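You operate a simulated robot arm through the tools that you are given. There is no shell and no other tool. Be economical: measure what you need, move in short steps, check, and stop when the job is done.

You run a simulated robot arm. Do the job below in one go: nothing can be reset, and whatever is moved stays where it is left.

## Task
File the burr off the pipe till the ring gauge slides on.
Fine: the pipe on the clamp plate; clamp it while you file; put file and ring gauge back, and the pipe in the PASS bin. Set down upright: file, flanged pipe. What is to be rubbed or washed off counts as gone when no trace of it is left.

It is judged by the outcome, as a careful person would: the job done as asked, and still so three seconds after it is handed in. It fails if anything else is knocked over, pushed out of place, dropped, spilled or broken.

## Robot
A 6-joint arm with a two-finger gripper, fixed in place. Base frame: the origin is at the foot of the arm, x ahead of it, y to its left, z up; the work surface is at about z = 900. Units: mm, rad, N and s.
Its first joint turns from -2.897 to 2.897 rad. Payload 3.43 kg.
The tool frame sits at the grasp point between the pads (the TCP): z along the fingers, y along the line on which they close. The tips reach 20 mm beyond it. Largest opening 190 mm; the body of the gripper starts 248 mm behind the TCP.
Orientation is that of the tool frame in the base frame, as [roll, pitch, yaw] about the fixed x, y, z axes, in that order (R = Rz(yaw) Ry(pitch) Rx(roll)). With the fingers straight down and closing along the base's y, the tool's x points along the base's -x, its y along +y and its z along -z.

## Interface
- The arm moves only by the tool send_rows. Its argument "increments" is a list of rows, each a list of 7 numbers: the finger opening in mm, from 0 to 190, then the shift along the tool's x, y, z in units of 400 mm (1.0 is 400 mm), then the turn, a rotation vector about the tool's x, y, z in units of 180 degrees (1.0 is 180 degrees). In form: [[hand, x, y, z, ax, ay, az], ...]. A call has 1 to 20 rows; each row is the pose to reach, as a shift and turn from the pose commanded when the call began, along the tool's axes at that moment. A call with a number of a shift or a turn outside -1 to 1 is refused whole. Rows are played at 5 a second. More than 50 mm and 0.15 rad between two rows, or a gripper value outside its range, and nothing of the call is played. Where a pose cannot be reached the arm comes as near as it can. A force on the tool above 40 N (or 10 N above the force at the start of the call, whichever is more), or a blocked arm, ends the call early, and 0.2 s more pass. The fingers move at their own pace (about 153 mm/s each) and stop on an object; they squeeze with about 34 N. The grip force told is the motor's: it shows also when the fingers shut on nothing. Time passes only in rows, and 0.2 s behind the last, so rows that repeat a pose let the fingers close. The reply holds the time, the measured pose of the TCP, the force on the tool along the base axes, the opening and the grip force, in the units named above and with some noise, with the torque about the TCP (base axes, N m) and any sound that the robot's microphone picked up.
- Cameras (640 x 400 px; columns grow to the right, rows downward): "scene" is fixed at [400.3, 648.1, 1506]; the picture's right is [-0.77, -0.63, 0.00], its down [-0.45, 0.55, -0.71] and it looks along [0.45, -0.55, -0.71] (base axes); focal length 258 px, centre (320, 200). "wrist" rides on the gripper at [70, -8, -288] in the tool frame; the picture's right is [0.12, 0.99, 0.00], its down [-0.96, 0.11, -0.25] and it looks along [-0.25, 0.03, 0.97] (tool axes); focal length 261 px, centre (320, 200). There is no depth. A picture from a camera that has moved, and an enlarged one, comes with that camera's place and axes in the base frame and with its lens.
- snapshot(camera): a new picture of that camera. No time passes.
- slide_trunk(by): slides the trunk up (or, below 0, down) by that many mm; the arm rides with it, the base frame stays. It gives what a move gives, with no picture.
- zoom(camera, box): a new picture of the part [left, top, right, bottom] of that camera's present view, enlarged. No time passes.
- sign_off(): hands the job in; it is judged then, once.

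Go step by step. Nothing tells you positions but the pictures and the camera data: compare them with the known pose of the tool, close in by small moves and look again before you grip or let go. The budget is 120 turns and 76 pictures, counting those below and the enlarged ones. Unless the task says otherwise, let go and move clear before handing in, and close with one line.

The tools are called as name(argument=value, ...) on one line, values as JSON. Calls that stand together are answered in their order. send_rows: Moves the arm, as the interface text tells. Its arguments: {"type":"object","properties":{"increments":{"type":"array","items":{"type":"array","items":{"type":"number"}}}},"required":["increments"]} The other tools are called the same way: slide_trunk (by) slides the trunk up or down; snapshot (camera) takes a picture; zoom (camera, box) takes an enlarged picture of a part of a camera's view; sign_off () hands the job in.

At the start:

```text
time_s: 0.0
position: [645.1, -171.5, 1229.0]
tcp_rot: [-3.141, 0.001, -3.139]
wrist_force: [0.5, 0.5, -0.8]
ft_torque: [-0.03, 0.0, 0.02]
gripper_width: 189.9
gripper_force: 0.1
trunk travel left (down, up): [-275.0, 165.0]
```

scene: 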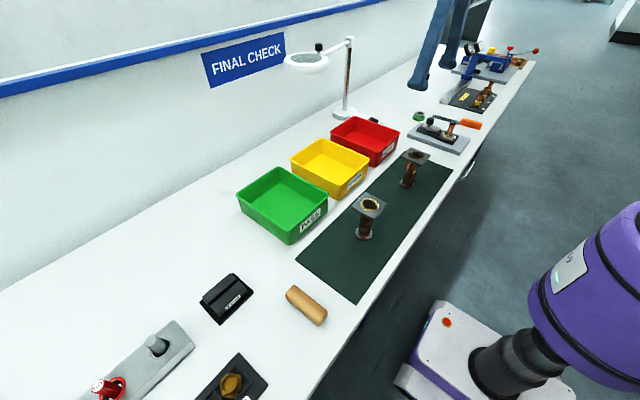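
wrist: 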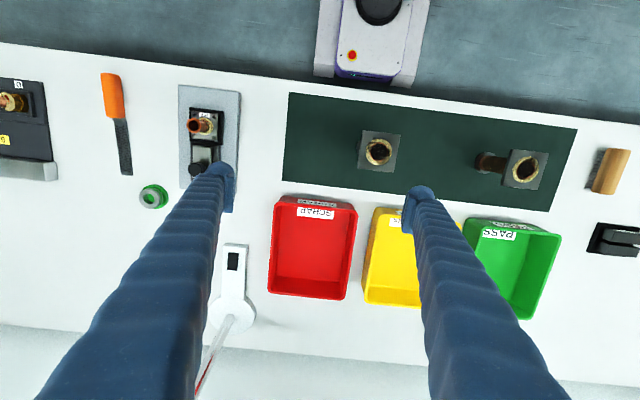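

I see the mat with two flanged pipes, the bins, a clamp plate with a pipe on it, an orange-handled file and a green ring gauge. I'll look closer at the clamp plate area first.

zoom(camera="wrist", box=[80, 60, 260, 220])

zoom(camera="scene", box=[390, 80, 500, 160])

```text
2.50 times, centred on (170, 140) of wrist
camera zoom: at [574.7, -181.6, 1517.0], right [-0.12, 0.99, 0.0], down [0.96, 0.12, 0.25], along [0.24, 0.03, -0.97], focal length 652 px, centre (695, 350)
```

zoom: 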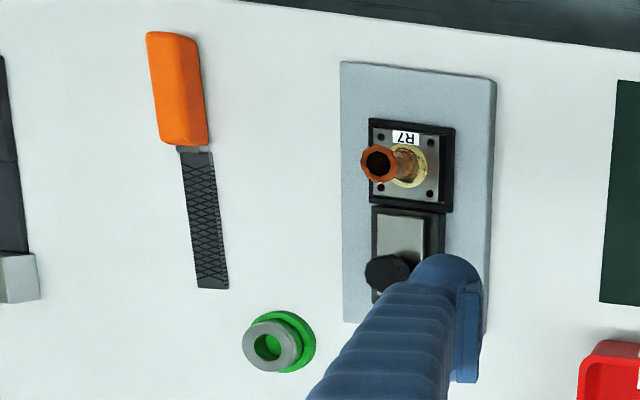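

```text
5.00 times, centred on (445, 120) of scene
camera zoom: at [400.3, 648.1, 1506.0], right [-0.77, -0.63, 0.0], down [-0.45, 0.55, -0.71], along [0.45, -0.55, -0.71], focal length 1292 px, centre (-305, 600)
```

zoom: 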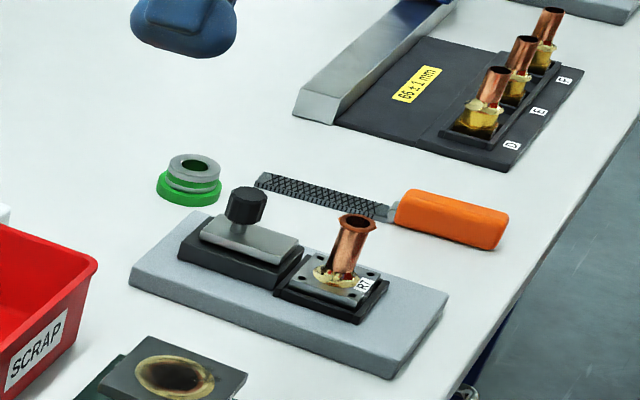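

I take the clamp plate to be near (620, -437), with the pipe at about (587, -435), the ring at (759, -547) and the file along x at y of about -627. I'll move above the clamp to look.

send_rows(increments=[[190, 0.03, -0.096, 0.03, 0, 0, 0], [190, 0.06, -0.19, 0.06, 0, 0, 0], [190, 0.09, -0.288, 0.09, 0, 0, 0], [190, 0.12, -0.384, 0.12, 0, 0, 0], [190, 0.15, -0.48, 0.15, 0, 0, 0], [190, 0.18, -0.576, 0.18, 0, 0, 0], [190, 0.21, -0.67, 0.2, 0, 0, 0], [190, 0.21, -0.67, 0.2, 0, 0, 0]])

snapshot(camera="wrist")

```text
time_s: 1.8
position: [563.2, -441.0, 1148.4]
tcp_rot: [3.14, 0.0, -3.141]
wrist_force: [0.5, -0.6, -0.3]
ft_torque: [0.05, 0.01, 0.03]
gripper_width: 190.3
gripper_force: 0.1
trunk travel left (down, up): [-275.0, 165.0]
```

```text
71 pictures are left
camera wrist: at [491.7, -449.7, 1436.5], right [-0.12, 0.99, 0.0], down [0.96, 0.12, 0.25], along [0.24, 0.03, -0.97], focal length 261 px, centre (320, 200)
```

wrist: 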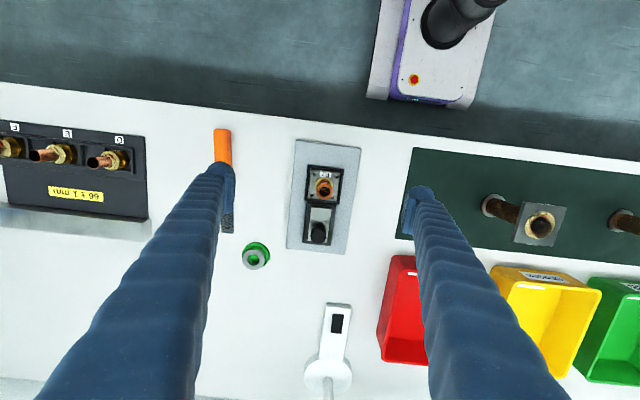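

zoom(camera="wrist", box=[230, 130, 374, 280])

zoom(camera="scene", box=[405, 100, 475, 150])

```text
2.67 times, centred on (302, 205) of wrist
camera zoom: at [491.7, -449.7, 1436.5], right [-0.12, 0.99, 0.0], down [0.96, 0.12, 0.25], along [0.24, 0.03, -0.97], focal length 695 px, centre (368, 187)
```

zoom: 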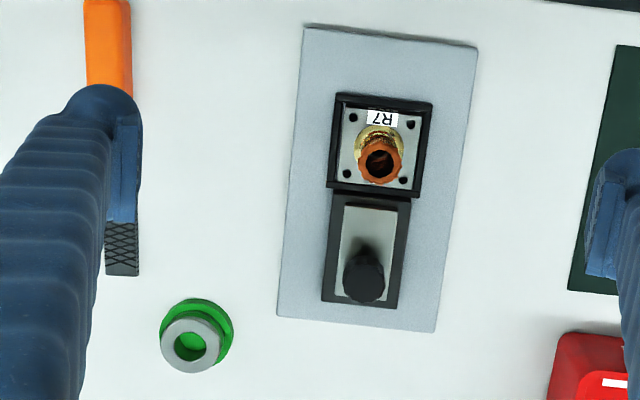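

```text
8.00 times, centred on (440, 125) of scene
camera zoom: at [400.3, 648.1, 1506.0], right [-0.77, -0.63, 0.0], down [-0.45, 0.55, -0.71], along [0.45, -0.55, -0.71], focal length 2067 px, centre (-640, 800)
```

zoom: 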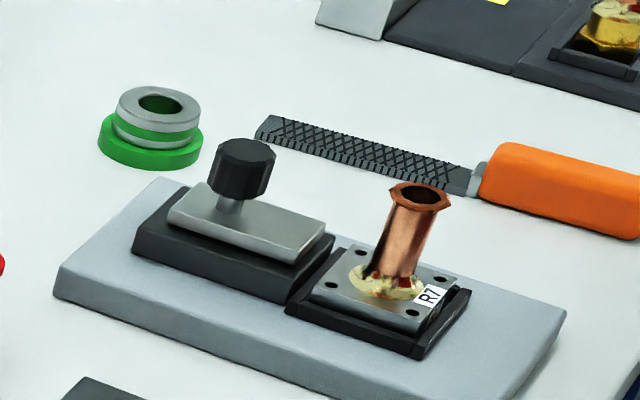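

The clamp looks like a sliding bar with a black knob at about (672, -431), to be slid toward the pipe at about (585, -431). I'll move above the knob and check.

send_rows(increments=[[190, -0.09, 0.008, 0.06, 0, 0, 0], [140, -0.18, 0.016, 0.12, 0, 0, 0], [100, -0.2725, 0.025, 0.18, 0, 0, 0], [100, -0.2725, 0.025, 0.22, 0, 0, 0], [100, -0.2725, 0.025, 0.22, 0, 0, 0]])

snapshot(camera="wrist")

zoom(camera="scene", box=[380, 60, 500, 160])

```text
time_s: 3.0
position: [670.8, -430.1, 1061.0]
tcp_rot: [-3.141, 0.0, -3.141]
wrist_force: [-0.4, -0.3, -0.7]
ft_torque: [-0.01, 0.02, 0.0]
gripper_width: 100.1
gripper_force: 0.0
trunk travel left (down, up): [-275.0, 165.0]
```

```text
68 pictures are left
camera wrist: at [600.4, -439.4, 1349.6], right [-0.12, 0.99, 0.0], down [0.96, 0.12, 0.25], along [0.24, 0.03, -0.97], focal length 261 px, centre (320, 200)
```

wrist: 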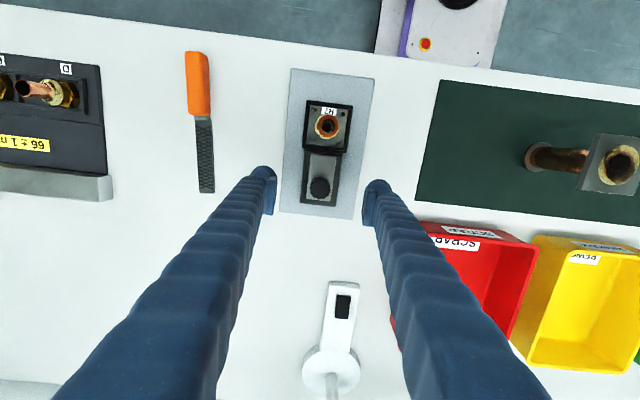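

```text
4.00 times, centred on (440, 110) of scene
camera zoom: at [400.3, 648.1, 1506.0], right [-0.77, -0.63, 0.0], down [-0.45, 0.55, -0.71], along [0.45, -0.55, -0.71], focal length 1033 px, centre (-160, 560)
```

zoom: 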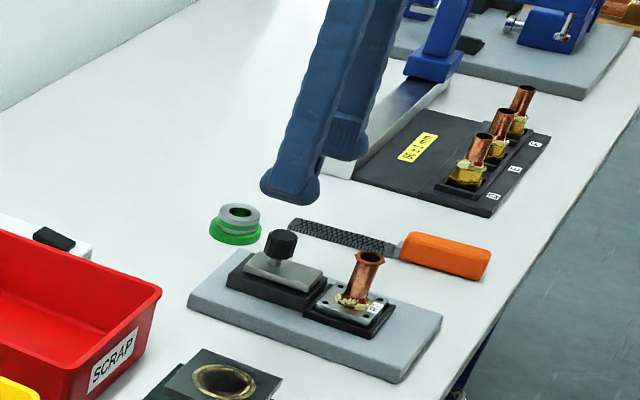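

The knob is at about (675, -430). I'll descend to knob height with the fingers around it, then look.

send_rows(increments=[[80, -0.01, 0, 0.1, 0, 0, 0], [70, -0.01, 0, 0.18, 0, 0, 0], [70, -0.01, 0, 0.22, 0, 0, 0], [70, -0.01, 0, 0.22, 0, 0, 0]])

zoom(camera="scene", box=[400, 95, 480, 155])

zoom(camera="wrist", box=[240, 70, 400, 230])

```text
time_s: 4.0
position: [675.6, -430.2, 973.3]
tcp_rot: [-3.141, 0.0, 3.141]
wrist_force: [0.4, 0.8, -0.5]
ft_torque: [0.0, 0.02, -0.03]
gripper_width: 69.9
gripper_force: 0.1
trunk travel left (down, up): [-275.0, 165.0]
```

```text
6.67 times, centred on (440, 125) of scene
camera zoom: at [400.3, 648.1, 1506.0], right [-0.77, -0.63, 0.0], down [-0.45, 0.55, -0.71], along [0.45, -0.55, -0.71], focal length 1722 px, centre (-480, 700)
```

zoom: 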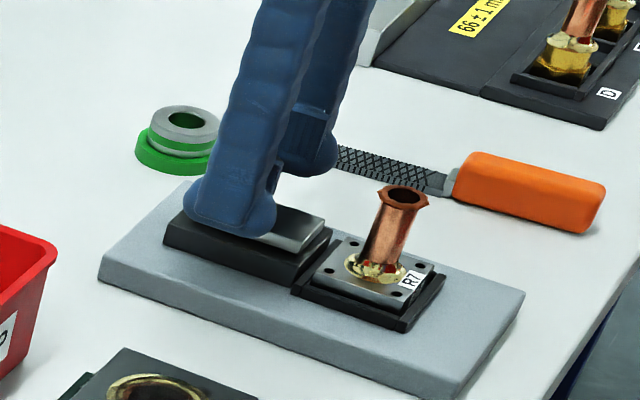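

```text
2.50 times, centred on (320, 150) of wrist
camera zoom: at [603.3, -439.1, 1261.5], right [-0.12, 0.99, 0.0], down [0.96, 0.12, 0.25], along [0.25, 0.03, -0.97], focal length 652 px, centre (320, 325)
```

zoom: 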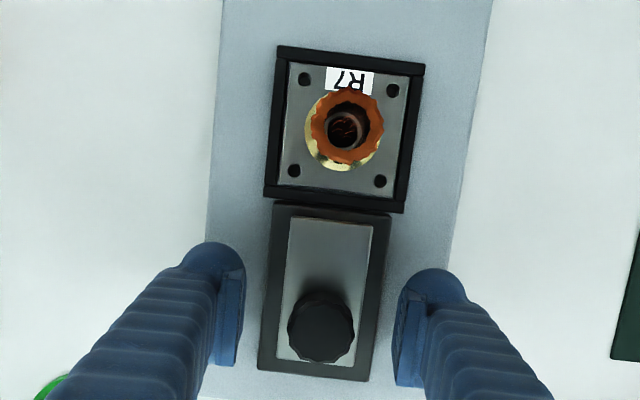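

The fingers straddle the knob; I'll grip it.

send_rows(increments=[[20, -0.005, 0, 0.015, 0, 0, 0], [20, -0.005, 0, 0.015, 0, 0, 0], [20, -0.005, 0, 0.015, 0, 0, 0]])

```text
time_s: 4.8
position: [675.4, -429.5, 969.4]
tcp_rot: [-3.139, 0.002, -3.14]
wrist_force: [-4.4, 7.1, 26.8]
ft_torque: [0.07, 0.51, 0.1]
gripper_width: 28.7
gripper_force: 44.7
trunk travel left (down, up): [-275.0, 165.0]
```

Gripped at 28.7 mm, but with some upward contact force; I'll lift a few mm within the grip and try to slide toward the pipe.

send_rows(increments=[[20, 0.0, 0, -0.008, 0, 0, 0], [20, 0.01, 0, -0.008, 0, 0, 0], [20, 0.02, 0, -0.008, 0, 0, 0], [20, 0.03, 0, -0.008, 0, 0, 0]])

zoom(camera="wrist", box=[240, 70, 400, 230])

```text
time_s: 5.8
position: [663.4, -430.4, 969.5]
tcp_rot: [3.141, -0.002, -3.139]
wrist_force: [-2.0, 14.1, -2.8]
ft_torque: [0.14, -0.95, 0.02]
gripper_width: 28.8
gripper_force: 45.4
trunk travel left (down, up): [-275.0, 165.0]
```

```text
2.50 times, centred on (320, 150) of wrist
camera zoom: at [593.4, -438.7, 1258.0], right [-0.12, 0.99, 0.0], down [0.96, 0.12, 0.24], along [0.24, 0.03, -0.97], focal length 652 px, centre (320, 325)
```

zoom: 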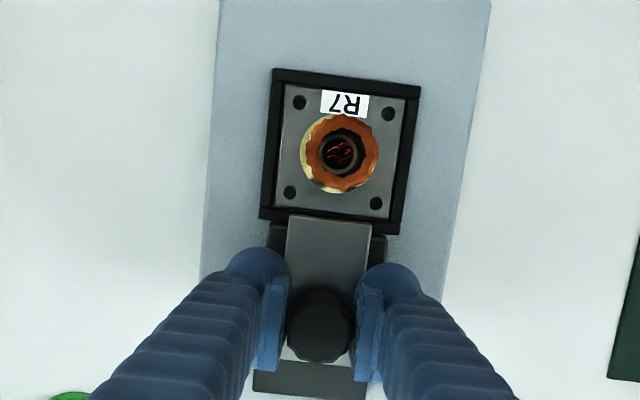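

It slides. I'll continue toward the pipe in small steps.

send_rows(increments=[[20, 0.01, 0.002, 0.0, 0, 0, 0], [20, 0.02, 0.003, 0, 0, 0, 0], [20, 0.03, 0.003, 0, 0, 0, 0], [20, 0.04, 0.003, 0, 0, 0, 0]])

zoom(camera="wrist", box=[240, 70, 400, 230])

```text
time_s: 6.8
position: [653.8, -429.9, 970.0]
tcp_rot: [-3.139, 0.003, -3.14]
wrist_force: [22.8, 11.5, -14.4]
ft_torque: [0.1, -0.11, 0.06]
gripper_width: 28.8
gripper_force: 45.2
trunk travel left (down, up): [-275.0, 165.0]
```

```text
2.50 times, centred on (320, 150) of wrist
camera zoom: at [581.6, -437.9, 1257.8], right [-0.12, 0.99, 0.0], down [0.96, 0.12, 0.25], along [0.25, 0.03, -0.97], focal length 652 px, centre (320, 325)
```

zoom: 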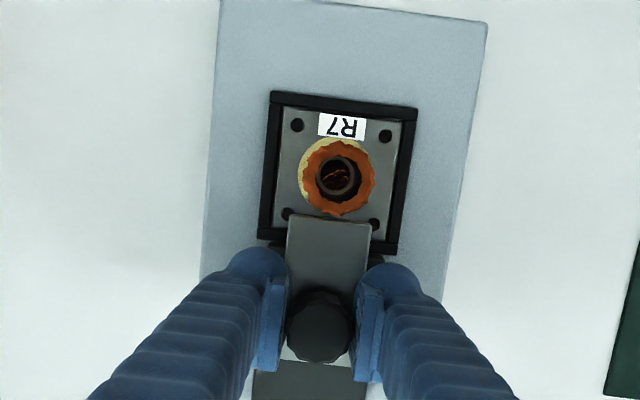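

It reached a stop with the bar over the flange. I'll relax the push, release and rise to look.

send_rows(increments=[[20, -0.014, 0.003, 0, 0, 0, 0], [70, -0.014, 0.003, 0, 0, 0, 0], [70, -0.014, 0.003, 0, 0, 0, 0], [70, -0.014, 0.003, -0.12, 0, 0, 0], [80, -0.014, 0.003, -0.2, 0, 0, 0], [80, -0.014, 0.003, -0.2, 0, 0, 0]])

zoom(camera="scene", box=[405, 95, 485, 155])

snapshot(camera="wrist")

```text
time_s: 8.2
position: [655.5, -430.1, 1051.6]
tcp_rot: [-3.14, -0.003, 3.139]
wrist_force: [0.3, -0.3, 0.8]
ft_torque: [0.03, -0.01, -0.05]
gripper_width: 80.1
gripper_force: 0.1
trunk travel left (down, up): [-275.0, 165.0]
```

```text
6.67 times, centred on (445, 125) of scene
camera zoom: at [400.3, 648.1, 1506.0], right [-0.77, -0.63, 0.0], down [-0.45, 0.55, -0.71], along [0.45, -0.55, -0.71], focal length 1722 px, centre (-513, 700)
```

zoom: 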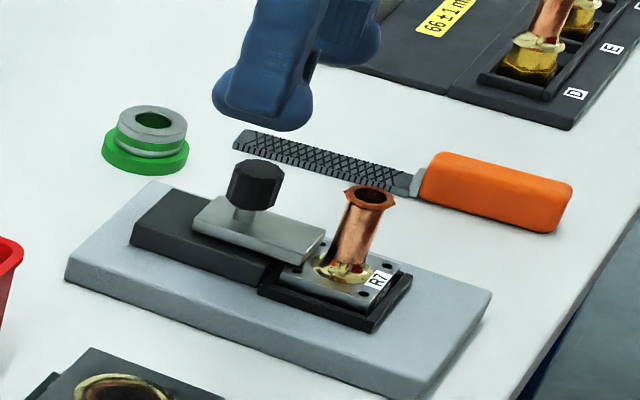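

```text
61 pictures are left
camera wrist: at [584.5, -437.9, 1339.3], right [-0.12, 0.99, 0.0], down [0.96, 0.12, 0.25], along [0.24, 0.03, -0.97], focal length 261 px, centre (320, 200)
```

wrist: 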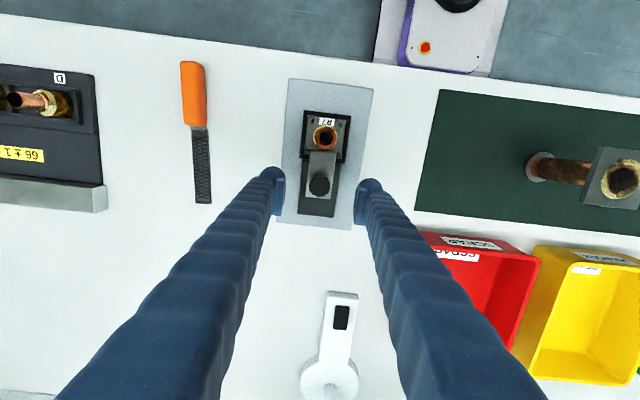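

The clamp bar now overlaps the flange. Next is the file: its handle is centred near (548, -635), with its axis turned about 4° from x. I'll hover over it.

send_rows(increments=[[80, 0.05, -0.1, 0, 0, 0, -0.005], [80, 0.1, -0.2, 0, 0, 0, -0.01], [80, 0.16, -0.3, 0, 0, 0, -0.015], [80, 0.21, -0.4, 0, 0, 0, -0.023], [80, 0.26, -0.512, 0.0, 0, 0, -0.023], [80, 0.26, -0.512, 0.1, 0, 0, -0.023], [80, 0.26, -0.512, 0.18, 0, 0, -0.023], [80, 0.26, -0.512, 0.18, 0, 0, -0.023]])

snapshot(camera="wrist")

zoom(camera="scene", box=[415, 80, 515, 160])

```text
time_s: 10.0
position: [550.7, -634.6, 978.5]
tcp_rot: [3.141, 0.0, -3.068]
wrist_force: [0.0, -0.5, 0.5]
ft_torque: [0.06, -0.03, 0.01]
gripper_width: 80.1
gripper_force: 0.1
trunk travel left (down, up): [-275.0, 165.0]
```

```text
60 pictures are left
camera wrist: at [480.2, -647.3, 1265.7], right [-0.19, 0.98, 0.0], down [0.95, 0.19, 0.25], along [0.24, 0.05, -0.97], focal length 261 px, centre (320, 200)
```

wrist: 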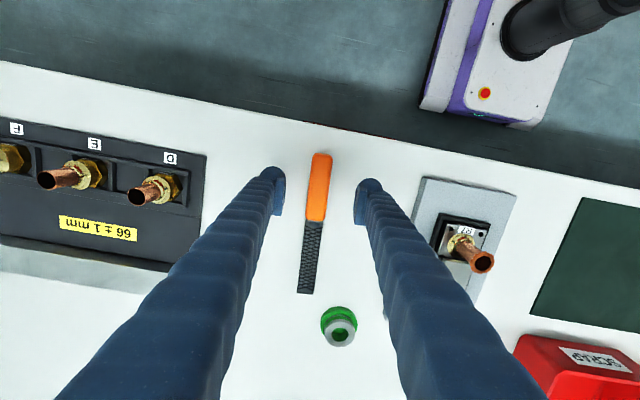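

```text
5.00 times, centred on (465, 120) of scene
camera zoom: at [400.3, 648.1, 1506.0], right [-0.77, -0.63, 0.0], down [-0.45, 0.55, -0.71], along [0.45, -0.55, -0.71], focal length 1292 px, centre (-405, 600)
```

zoom: 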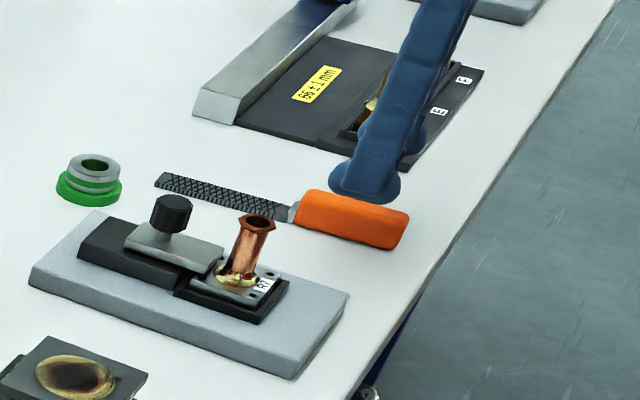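

The handle is centred between the fingers. I'll lower to 925, just above the table with the tips, and grip.

send_rows(increments=[[70, -0.005, 0, 0.06, 0, 0, 0], [60, -0.01, 0, 0.11, 0, 0, 0], [60, -0.01, 0, 0.134, 0, 0, 0], [60, -0.01, 0, 0.134, 0, 0, 0], [10, -0.01, 0, 0.134, 0, 0, 0], [10, -0.01, 0, 0.134, 0, 0, 0], [10, -0.01, 0, 0.134, 0, 0, 0]])

zoom(camera="wrist", box=[240, 120, 400, 320])

```text
time_s: 11.6
position: [555.7, -632.5, 924.8]
tcp_rot: [-3.141, -0.001, -3.067]
wrist_force: [0.2, -1.5, 0.2]
ft_torque: [0.04, -0.07, -0.05]
gripper_width: 26.8
gripper_force: 34.5
trunk travel left (down, up): [-275.0, 165.0]
```

```text
2.00 times, centred on (320, 220) of wrist
camera zoom: at [484.2, -646.6, 1212.7], right [-0.19, 0.98, 0.0], down [0.95, 0.19, 0.25], along [0.24, 0.05, -0.97], focal length 521 px, centre (320, 160)
```

zoom: 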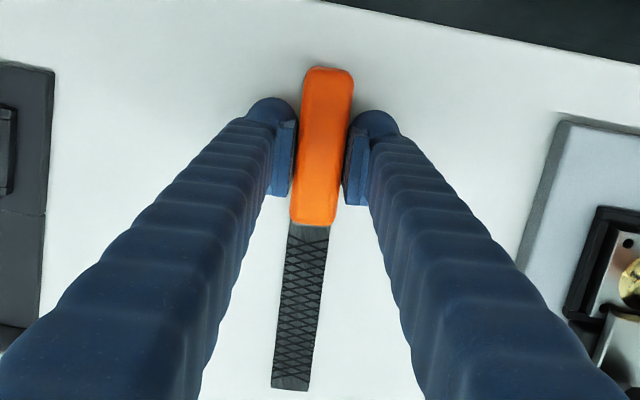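

The file is held (rest pose: TCP 555.7, -632.5, 924.8, yaw -3.067). I'll lift it straight up and check it hangs level.

send_rows(increments=[[10, 0, 0, -0.03, 0, 0, 0], [10, 0, 0, -0.1, 0, 0, 0], [10, 0, 0, -0.2, 0, 0, 0], [10, 0, 0, -0.3, 0, 0, 0], [10, 0, 0, -0.3, 0, 0, 0]])

zoom(camera="scene", box=[400, 50, 520, 150])

```text
time_s: 12.8
position: [554.1, -633.8, 1044.4]
tcp_rot: [3.141, -0.003, -3.068]
wrist_force: [0.0, -0.4, -1.7]
ft_torque: [-0.03, 0.03, 0.02]
gripper_width: 26.8
gripper_force: 34.5
trunk travel left (down, up): [-275.0, 165.0]
```

```text
4.00 times, centred on (460, 100) of scene
camera zoom: at [400.3, 648.1, 1506.0], right [-0.77, -0.63, 0.0], down [-0.45, 0.55, -0.71], along [0.45, -0.55, -0.71], focal length 1033 px, centre (-240, 600)
```

zoom: 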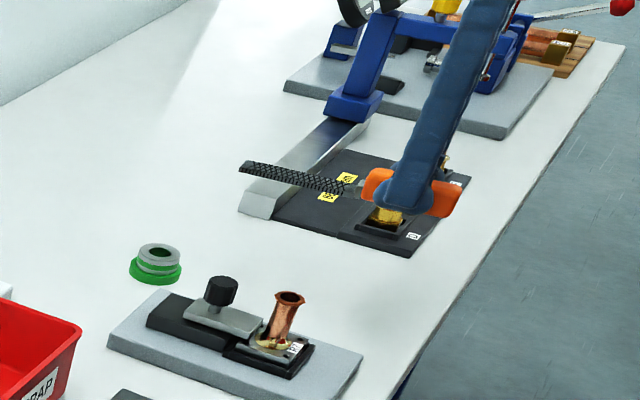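

The file is level and clear. The knob is nearly as tall as the pipe, so I'll turn the file to point along +y and approach the rim from the -y side, away from the knob.

send_rows(increments=[[10, -0.01, 0.02, -0.02, 0, 0, -0.0434], [10, -0.018, 0.04, -0.04, 0, 0, -0.0867], [10, -0.027, 0.06, -0.06, 0, 0, -0.13], [10, -0.036, 0.08, -0.075, 0, 0, -0.1734], [10, -0.045, 0.1, -0.075, 0, 0, -0.2167], [10, -0.054, 0.12, -0.075, 0, 0, -0.26], [10, -0.063, 0.14, -0.075, 0, 0, -0.3034], [10, -0.072, 0.16, -0.075, 0, 0, -0.3467], [10, -0.081, 0.18, -0.075, 0, 0, -0.39], [10, -0.09, 0.2, -0.075, 0, 0, -0.4334], [10, -0.0986, 0.216, -0.075, 0, 0, -0.4767], [10, -0.0986, 0.216, -0.075, 0, 0, -0.4767]])

zoom(camera="wrist", box=[220, 160, 420, 360])

zoom(camera="scene", box=[400, 65, 480, 145])

```text
time_s: 15.4
position: [588.5, -544.2, 1075.4]
tcp_rot: [3.14, -0.001, -1.569]
wrist_force: [0.2, -0.4, -1.5]
ft_torque: [-0.04, -0.01, -0.02]
gripper_width: 26.9
gripper_force: 34.2
trunk travel left (down, up): [-275.0, 165.0]
```

```text
2.00 times, centred on (320, 260) of wrist
camera zoom: at [595.5, -614.4, 1363.0], right [-0.99, -0.12, 0.0], down [-0.12, 0.96, 0.25], along [-0.03, 0.25, -0.97], focal length 521 px, centre (320, 80)
```

zoom: 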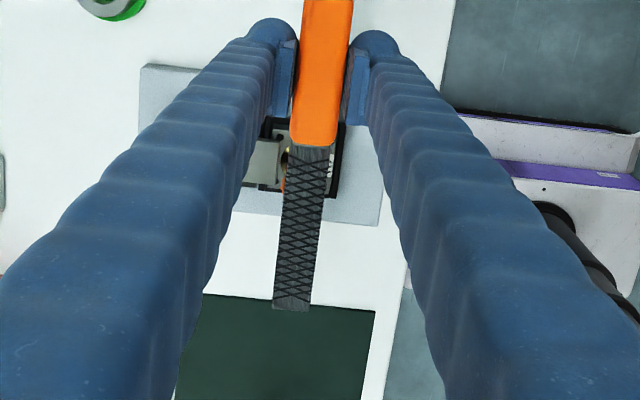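

```text
5.00 times, centred on (440, 105) of scene
camera zoom: at [400.3, 648.1, 1506.0], right [-0.77, -0.63, 0.0], down [-0.45, 0.55, -0.71], along [0.45, -0.55, -0.71], focal length 1292 px, centre (-280, 675)
```

zoom: 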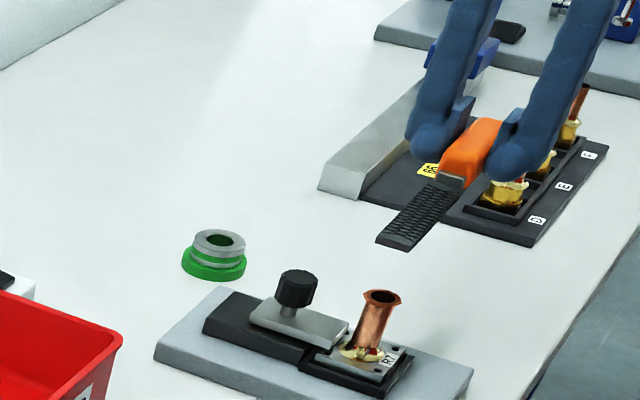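

The blade runs from about +50 to +164 mm ahead of the TCP and is centred over the pipe. I'll descend to just above the rim and look.

send_rows(increments=[[10, 0, 0, 0.06, 0, 0, 0], [10, 0, 0, 0.12, 0, 0, 0], [10, 0, 0, 0.155, 0, 0, 0], [10, 0, 0, 0.165, 0, 0, 0], [10, 0, 0, 0.165, 0, 0, 0]])

zoom(camera="scene", box=[420, 90, 480, 140])

```text
time_s: 16.6
position: [587.2, -545.6, 1010.1]
tcp_rot: [3.142, -0.002, -1.571]
wrist_force: [1.6, -1.7, 7.7]
ft_torque: [0.96, -0.01, -0.08]
gripper_width: 26.7
gripper_force: 34.4
trunk travel left (down, up): [-275.0, 165.0]
```

```text
8.00 times, centred on (450, 115) of scene
camera zoom: at [400.3, 648.1, 1506.0], right [-0.77, -0.63, 0.0], down [-0.45, 0.55, -0.71], along [0.45, -0.55, -0.71], focal length 2067 px, centre (-720, 880)
```

zoom: 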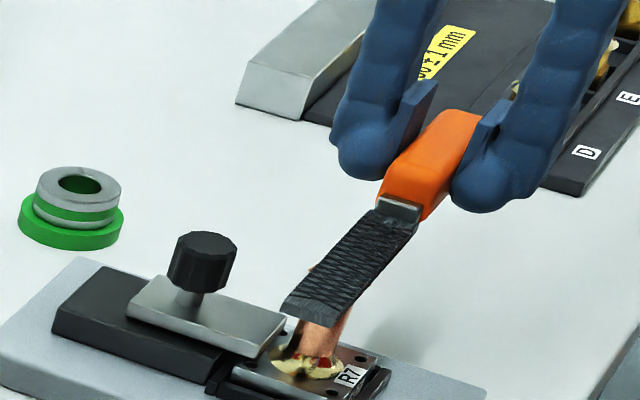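

The blade is resting on the rim with about 9 N. I'll stroke back and forth along y.

send_rows(increments=[[10, 0.03, 0, 0.001, 0, 0, 0], [10, 0.07, 0, 0.002, 0, 0, 0], [10, 0.03, 0, 0.002, 0, 0, 0], [10, -0.02, 0, 0.002, 0, 0, 0], [10, -0.07, 0, 0.002, 0, 0, 0], [10, -0.02, 0, 0.002, 0, 0, 0], [10, 0.03, 0, 0.002, 0, 0, 0], [10, 0.07, 0, 0.002, 0, 0, 0], [10, 0.03, 0, 0.002, 0, 0, 0], [10, -0.02, 0, 0.002, 0, 0, 0], [10, -0.07, 0, 0.002, 0, 0, 0], [10, 0, 0, 0.002, 0, 0, 0]])

zoom(camera="scene", box=[420, 90, 480, 140])

```text
time_s: 19.2
position: [586.3, -543.1, 1008.5]
tcp_rot: [-3.141, 0.001, -1.572]
wrist_force: [-0.6, 0.7, -1.6]
ft_torque: [-0.13, -0.08, 0.01]
gripper_width: 26.9
gripper_force: 34.5
trunk travel left (down, up): [-275.0, 165.0]
```

```text
8.00 times, centred on (450, 115) of scene
camera zoom: at [400.3, 648.1, 1506.0], right [-0.77, -0.63, 0.0], down [-0.45, 0.55, -0.71], along [0.45, -0.55, -0.71], focal length 2067 px, centre (-720, 880)
```

zoom: 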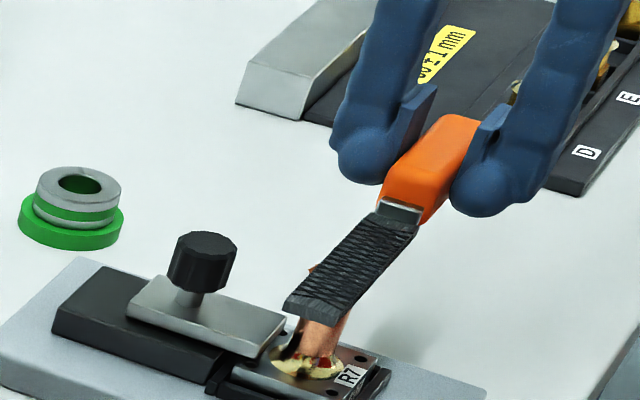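

The contact force has vanished, so something wore down. I'll lift slightly and back the file off to look at the rim.

send_rows(increments=[[10, 0, 0, -0.03, 0, 0, 0], [10, 0.1, 0, -0.03, 0, 0, 0], [10, 0.2, 0, -0.03, 0, 0, 0], [10, 0.25, 0, -0.03, 0, 0, 0], [10, 0.25, 0, -0.03, 0, 0, 0]])

zoom(camera="scene", box=[425, 100, 465, 140])

zoom(camera="wrist", box=[240, 220, 400, 380])

```text
time_s: 20.4
position: [587.6, -644.7, 1020.2]
tcp_rot: [3.142, -0.001, -1.571]
wrist_force: [0.4, 0.1, -1.8]
ft_torque: [0.03, -0.03, -0.03]
gripper_width: 26.8
gripper_force: 34.2
trunk travel left (down, up): [-275.0, 165.0]
```

```text
10.00 times, centred on (445, 120) of scene
camera zoom: at [400.3, 648.1, 1506.0], right [-0.77, -0.63, 0.0], down [-0.45, 0.55, -0.71], along [0.45, -0.55, -0.71], focal length 2584 px, centre (-930, 1000)
```

zoom: 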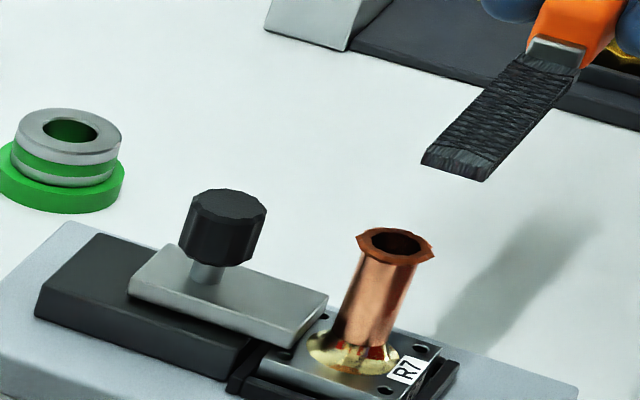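

```text
2.50 times, centred on (320, 300) of wrist
camera zoom: at [595.7, -715.6, 1307.9], right [-0.99, -0.12, 0.0], down [-0.12, 0.96, 0.25], along [-0.03, 0.25, -0.97], focal length 652 px, centre (320, -50)
```

zoom: 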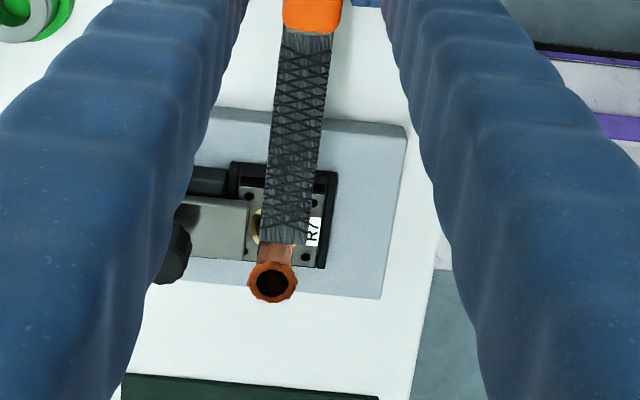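

The burr lip is still there. I'll check whether the file tilted in the grip before pressing again.

zoom(camera="wrist", box=[220, 160, 420, 360])

zoom(camera="scene", box=[430, 70, 500, 140])

```text
2.00 times, centred on (320, 260) of wrist
camera zoom: at [595.7, -715.6, 1307.9], right [-0.99, -0.12, 0.0], down [-0.12, 0.96, 0.25], along [-0.03, 0.25, -0.97], focal length 521 px, centre (320, 80)
```

zoom: 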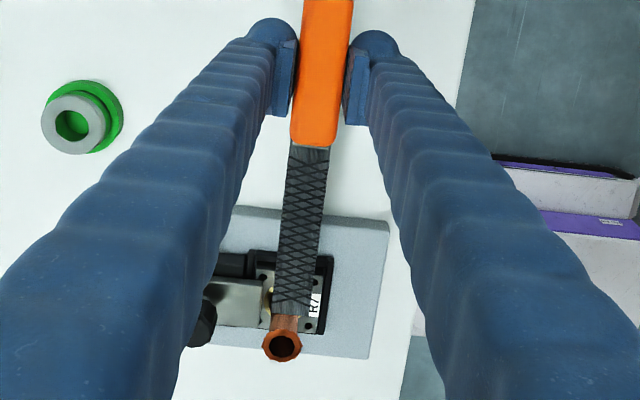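

```text
5.71 times, centred on (465, 105) of scene
camera zoom: at [400.3, 648.1, 1506.0], right [-0.77, -0.63, 0.0], down [-0.45, 0.55, -0.71], along [0.45, -0.55, -0.71], focal length 1476 px, centre (-509, 743)
```

zoom: 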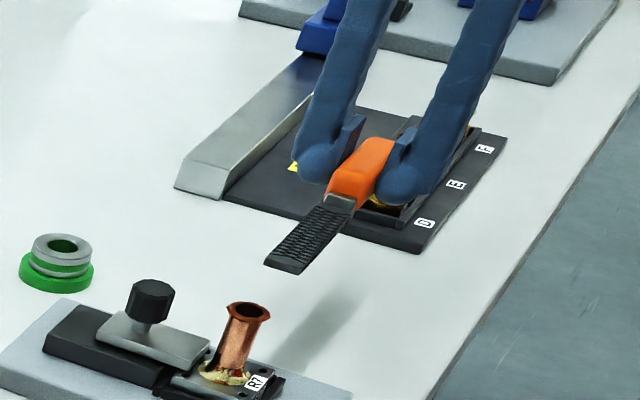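

The file pitched up about 4–5° in the grip from pressing. I'll tilt the tool to level the blade, and press nearer the blade's heel, and more lightly.

send_rows(increments=[[10, 0, 0, -0.01, 0, 0.012, 0], [10, -0.08, 0, -0.01, 0, 0.024, 0], [10, -0.16, 0, -0.01, 0, 0.024, 0], [10, -0.24, 0, -0.01, 0, 0.024, 0], [10, -0.3, 0, -0.005, 0, 0.024, 0], [10, -0.3, 0, 0.01, 0, 0.024, 0], [10, -0.3, 0, 0.018, 0, 0.024, 0], [10, -0.3, 0, 0.022, 0, 0.024, 0], [10, -0.3, 0, 0.022, 0, 0.024, 0]])

zoom(camera="scene", box=[420, 90, 480, 140])

```text
time_s: 22.4
position: [588.2, -524.0, 1011.1]
tcp_rot: [3.141, -0.075, -1.571]
wrist_force: [0.9, -1.3, 6.2]
ft_torque: [0.78, -0.04, -0.09]
gripper_width: 26.9
gripper_force: 34.1
trunk travel left (down, up): [-275.0, 165.0]
```

```text
8.00 times, centred on (450, 115) of scene
camera zoom: at [400.3, 648.1, 1506.0], right [-0.77, -0.63, 0.0], down [-0.45, 0.55, -0.71], along [0.45, -0.55, -0.71], focal length 2067 px, centre (-720, 880)
```

zoom: 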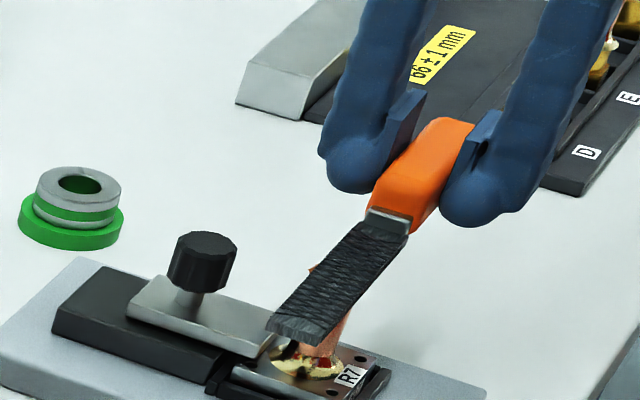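

About 8 N of contact. I'll stroke at constant height.

send_rows(increments=[[10, 0.035, 0, 0.0026, 0, 0, 0], [10, 0.075, 0, 0.0056, 0, 0, 0], [10, 0.035, 0, 0.0026, 0, 0, 0], [10, 0, 0, 0, 0, 0, 0], [10, -0.05, 0, -0.0037, 0, 0, 0], [10, 0, 0, 0, 0, 0, 0]])

```text
time_s: 23.8
position: [587.6, -523.2, 1009.6]
tcp_rot: [3.14, -0.076, -1.573]
wrist_force: [-0.5, 0.8, -1.6]
ft_torque: [-0.13, 0.0, 0.0]
gripper_width: 26.8
gripper_force: 34.2
trunk travel left (down, up): [-275.0, 165.0]
```

Contact is gone again; I'll back off and look at the rim from above.

send_rows(increments=[[10, 0, 0, -0.03, 0, 0, 0], [10, 0.1, 0, -0.022, 0, 0, 0], [10, 0.2, 0, -0.015, 0, 0, 0], [10, 0.3, 0, -0.008, 0, 0, 0], [10, 0.3, 0, -0.008, 0, -0.024, 0], [10, 0.3, 0, -0.008, 0, -0.024, 0]])

zoom(camera="wrist", box=[220, 160, 420, 360])

zoom(camera="scene", box=[425, 100, 465, 140])

```text
time_s: 25.2
position: [587.5, -644.2, 1022.9]
tcp_rot: [3.141, -0.001, -1.57]
wrist_force: [-0.4, -0.6, -1.3]
ft_torque: [-0.02, 0.01, 0.0]
gripper_width: 26.8
gripper_force: 34.6
trunk travel left (down, up): [-275.0, 165.0]
```

```text
2.00 times, centred on (320, 260) of wrist
camera zoom: at [596.0, -714.9, 1311.5], right [-0.99, -0.12, 0.0], down [-0.12, 0.96, 0.25], along [-0.03, 0.25, -0.97], focal length 521 px, centre (320, 80)
```

zoom: 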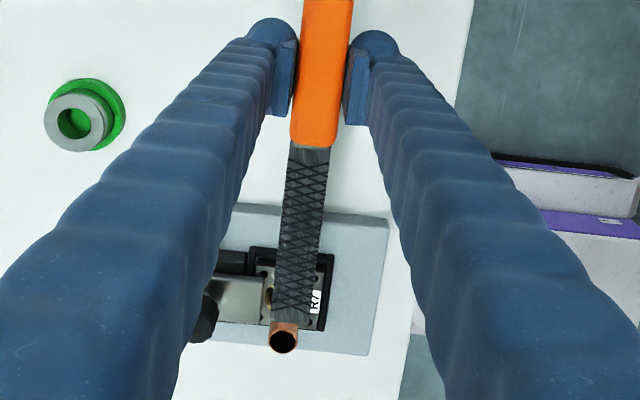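

```text
10.00 times, centred on (445, 120) of scene
camera zoom: at [400.3, 648.1, 1506.0], right [-0.77, -0.63, 0.0], down [-0.45, 0.55, -0.71], along [0.45, -0.55, -0.71], focal length 2584 px, centre (-930, 1000)
```

zoom: 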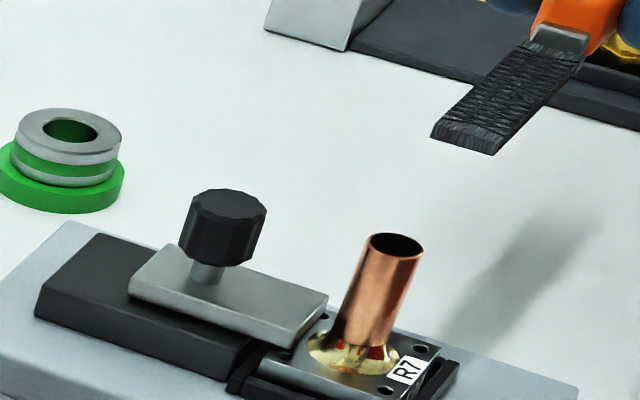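

The burr is gone. Now the file goes back: I'll rise, turn it to its original heading and hover over its place.

send_rows(increments=[[10, 0, 0.005, -0.05, 0, 0, 0.0434], [10, 0, 0.01, -0.0925, 0, 0, 0.0867], [10, -0.005, 0.02, -0.0925, 0, 0, 0.13], [10, -0.01, 0.03, -0.0925, 0, 0, 0.1734], [10, -0.012, 0.04, -0.0925, 0, 0, 0.2167], [10, -0.015, 0.05, -0.0925, 0, 0, 0.26], [10, -0.018, 0.06, -0.0925, 0, 0, 0.3034], [10, -0.02, 0.065, -0.0925, 0, 0, 0.3467], [10, -0.024, 0.07, -0.0925, 0, 0, 0.39], [10, -0.027, 0.075, -0.0925, 0, 0, 0.4334], [10, -0.029, 0.0795, -0.0925, 0, 0, 0.4767], [10, -0.029, 0.0795, -0.0925, 0, 0, 0.4767]])

zoom(camera="scene", box=[420, 50, 520, 130])

```text
time_s: 27.8
position: [556.2, -632.9, 1061.9]
tcp_rot: [-3.141, 0.001, -3.071]
wrist_force: [0.5, 0.0, -1.6]
ft_torque: [-0.03, 0.06, 0.02]
gripper_width: 26.8
gripper_force: 33.5
trunk travel left (down, up): [-275.0, 165.0]
```

```text
5.00 times, centred on (470, 90) of scene
camera zoom: at [400.3, 648.1, 1506.0], right [-0.77, -0.63, 0.0], down [-0.45, 0.55, -0.71], along [0.45, -0.55, -0.71], focal length 1292 px, centre (-430, 750)
```

zoom: 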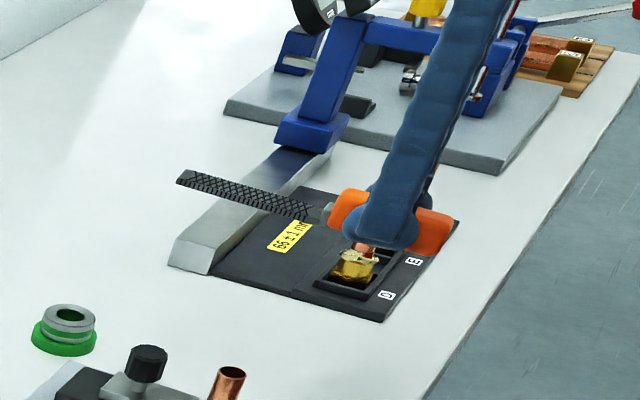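

The blade tip points up about 5°, so I'll tilt the tool to level it and lower toward its rest height.

send_rows(increments=[[10, 0, 0, 0.06, 0, 0.014, 0], [10, 0, 0, 0.14, 0, 0.028, 0], [10, 0, 0, 0.22, 0, 0.028, 0], [10, 0, 0, 0.29, 0, 0.028, 0], [10, 0, 0, 0.325, 0, 0.028, 0], [10, 0, 0, 0.334, 0, 0.028, 0], [10, 0, 0, 0.334, 0, 0.028, 0]])

zoom(camera="scene", box=[420, 80, 500, 140])

```text
time_s: 29.4
position: [556.2, -631.5, 928.0]
tcp_rot: [-3.14, -0.088, -3.067]
wrist_force: [-0.1, -0.8, 2.6]
ft_torque: [0.08, -0.57, -0.09]
gripper_width: 26.7
gripper_force: 33.8
trunk travel left (down, up): [-275.0, 165.0]
```

```text
6.67 times, centred on (460, 110) of scene
camera zoom: at [400.3, 648.1, 1506.0], right [-0.77, -0.63, 0.0], down [-0.45, 0.55, -0.71], along [0.45, -0.55, -0.71], focal length 1722 px, centre (-613, 800)
```

zoom: 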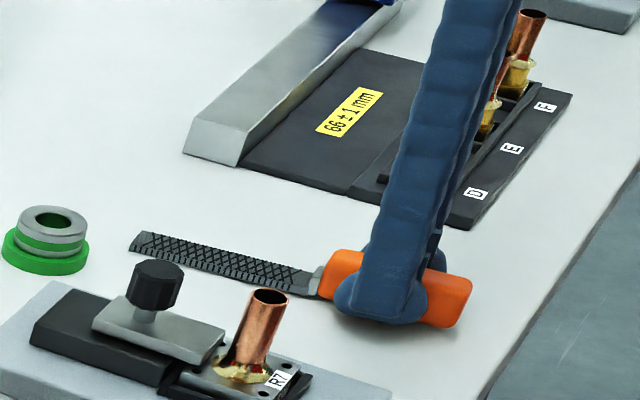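

The tip touches first, so I over-tilted a little. I'll back off the tilt slightly and lower a bit more.

send_rows(increments=[[10, 0, 0, 0.002, 0, -0.006, 0], [10, 0, 0, 0.005, 0, -0.009, 0], [10, 0, 0, 0.007, 0, -0.009, 0], [10, 0, 0, 0.007, 0, -0.009, 0]])

```text
time_s: 30.4
position: [555.4, -630.6, 925.1]
tcp_rot: [3.14, -0.061, -3.067]
wrist_force: [0.4, -0.1, -2.2]
ft_torque: [-0.01, 0.04, -0.01]
gripper_width: 26.8
gripper_force: 33.6
trunk travel left (down, up): [-275.0, 165.0]
```

send_rows(increments=[[10, 0, 0, 0.0025, 0, 0, 0], [10, 0, 0, 0.004, 0, 0, 0], [10, 0, 0, 0.004, 0, 0, 0]])

zoom(camera="scene", box=[430, 90, 490, 140])

```text
time_s: 31.2
position: [556.1, -631.9, 924.3]
tcp_rot: [-3.14, -0.06, -3.069]
wrist_force: [0.3, 0.8, 11.5]
ft_torque: [0.01, 0.68, -0.04]
gripper_width: 26.9
gripper_force: 33.7
trunk travel left (down, up): [-275.0, 165.0]
```

```text
8.00 times, centred on (460, 115) of scene
camera zoom: at [400.3, 648.1, 1506.0], right [-0.77, -0.63, 0.0], down [-0.45, 0.55, -0.71], along [0.45, -0.55, -0.71], focal length 2067 px, centre (-800, 880)
```

zoom: 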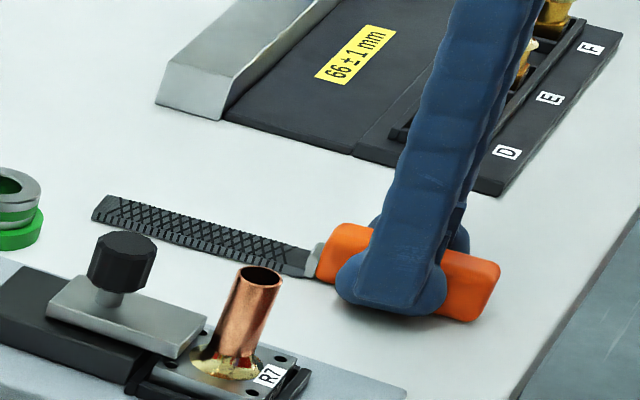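

The handle now rests on the table, almost level. I'll release and rise.

send_rows(increments=[[32, 0, 0, 0, 0, 0, 0], [50, 0, 0, 0, 0, 0, 0], [60, 0, 0, 0, 0, 0, 0], [70, 0, 0, -0.1, 0, -0.019, 0], [80, 0, 0, -0.2, 0, -0.019, 0], [80, 0, 0, -0.32, 0, -0.019, 0.023], [80, 0, 0, -0.32, 0, -0.019, 0.023]])

snapshot(camera="wrist")

zoom(camera="scene", box=[400, 80, 500, 160])

```text
time_s: 32.8
position: [564.5, -630.6, 1052.0]
tcp_rot: [-3.14, -0.003, -3.14]
wrist_force: [0.7, 0.1, 0.2]
ft_torque: [-0.05, 0.01, 0.0]
gripper_width: 79.9
gripper_force: 0.1
trunk travel left (down, up): [-275.0, 165.0]
```

```text
42 pictures are left
camera wrist: at [492.7, -638.2, 1339.5], right [-0.12, 0.99, 0.0], down [0.96, 0.12, 0.25], along [0.24, 0.03, -0.97], focal length 261 px, centre (320, 200)
```

wrist: 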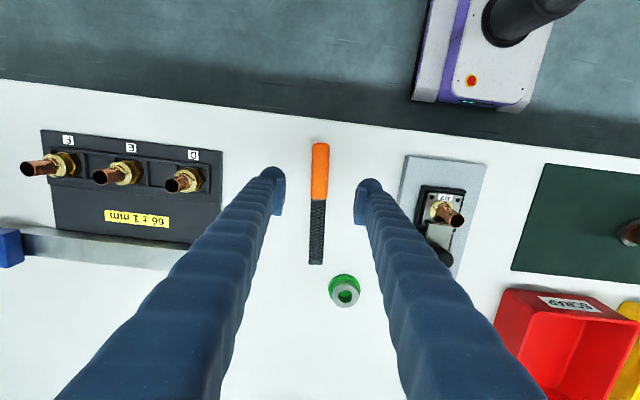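

```text
5.00 times, centred on (450, 120) of scene
camera zoom: at [400.3, 648.1, 1506.0], right [-0.77, -0.63, 0.0], down [-0.45, 0.55, -0.71], along [0.45, -0.55, -0.71], focal length 1292 px, centre (-330, 600)
```

zoom: 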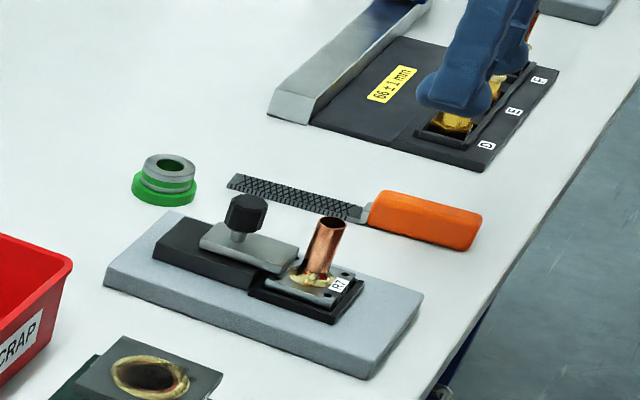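

The file is back in its place. Next is the ring gauge at about (763, -558); I'll hover over it.

send_rows(increments=[[80, -0.1, 0.036, 0, 0, 0, 0], [80, -0.2, 0.072, 0.02, 0, 0, 0], [80, -0.3, 0.108, 0.04, 0, 0, 0], [80, -0.4, 0.144, 0.07, 0, 0, 0], [80, -0.496, 0.18, 0.105, 0, 0, 0], [80, -0.496, 0.18, 0.105, 0, 0, 0]])

zoom(camera="wrist", box=[240, 120, 400, 280])

zoom(camera="scene", box=[400, 90, 440, 130])

```text
time_s: 34.2
position: [761.1, -559.7, 1008.5]
tcp_rot: [-3.14, 0.001, 3.141]
wrist_force: [-0.5, 0.1, 0.4]
ft_torque: [0.01, -0.01, -0.02]
gripper_width: 80.1
gripper_force: 0.1
trunk travel left (down, up): [-275.0, 165.0]
```

```text
2.50 times, centred on (320, 200) of wrist
camera zoom: at [690.0, -567.5, 1296.3], right [-0.12, 0.99, 0.0], down [0.96, 0.12, 0.25], along [0.25, 0.03, -0.97], focal length 652 px, centre (320, 200)
```

zoom: 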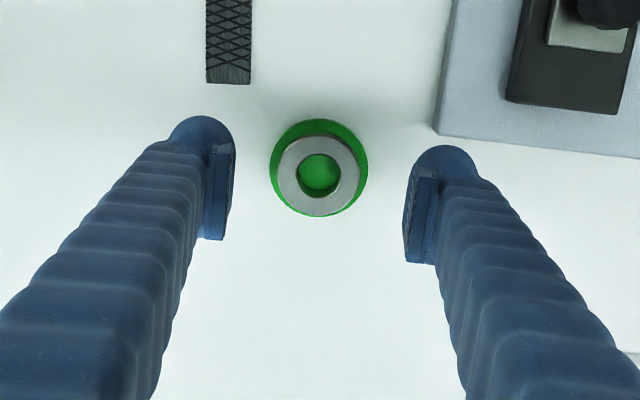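

```text
10.00 times, centred on (420, 110) of scene
camera zoom: at [400.3, 648.1, 1506.0], right [-0.77, -0.63, 0.0], down [-0.45, 0.55, -0.71], along [0.45, -0.55, -0.71], focal length 2584 px, centre (-680, 1100)
```

zoom: 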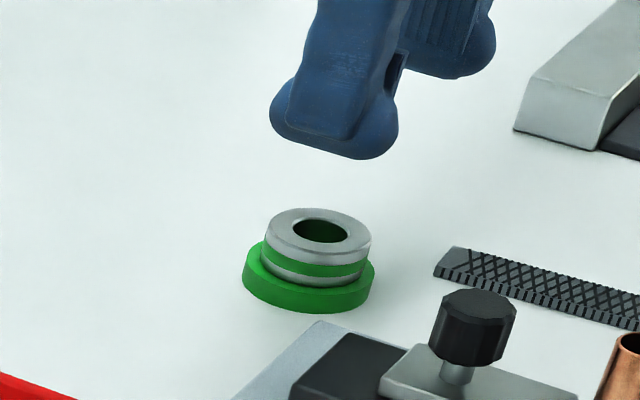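

The ring is about 51 mm across on a wider green stand, near x ≈ 770. I'll go lower and refine.

send_rows(increments=[[80, -0.01, 0, 0.06, 0, 0, 0], [80, -0.02, 0, 0.121, 0, 0, 0], [80, -0.02, 0, 0.121, 0, 0, 0]])

zoom(camera="wrist", box=[240, 120, 400, 280])

zoom(camera="scene", box=[400, 90, 440, 130])

```text
time_s: 35.0
position: [769.2, -559.4, 960.0]
tcp_rot: [-3.141, -0.002, -3.139]
wrist_force: [-0.2, -0.7, 0.2]
ft_torque: [0.02, 0.01, -0.02]
gripper_width: 79.9
gripper_force: 0.0
trunk travel left (down, up): [-275.0, 165.0]
```

```text
2.50 times, centred on (320, 200) of wrist
camera zoom: at [698.4, -567.5, 1248.0], right [-0.12, 0.99, 0.0], down [0.96, 0.12, 0.25], along [0.25, 0.03, -0.97], focal length 652 px, centre (320, 200)
```

zoom: 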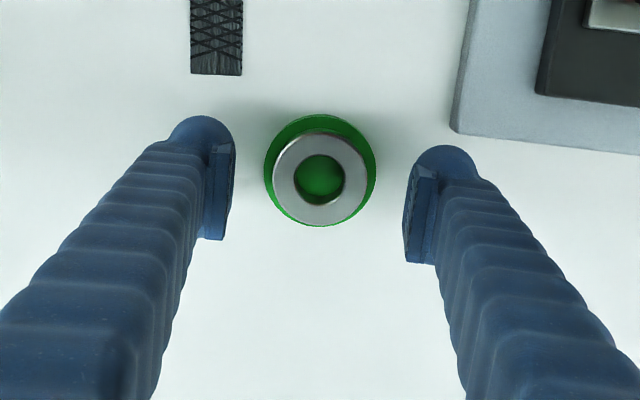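

```text
10.00 times, centred on (420, 110) of scene
camera zoom: at [400.3, 648.1, 1506.0], right [-0.77, -0.63, 0.0], down [-0.45, 0.55, -0.71], along [0.45, -0.55, -0.71], focal length 2584 px, centre (-680, 1100)
```

zoom: 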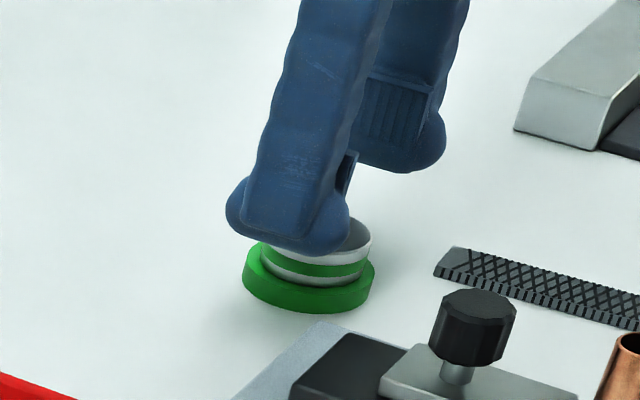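

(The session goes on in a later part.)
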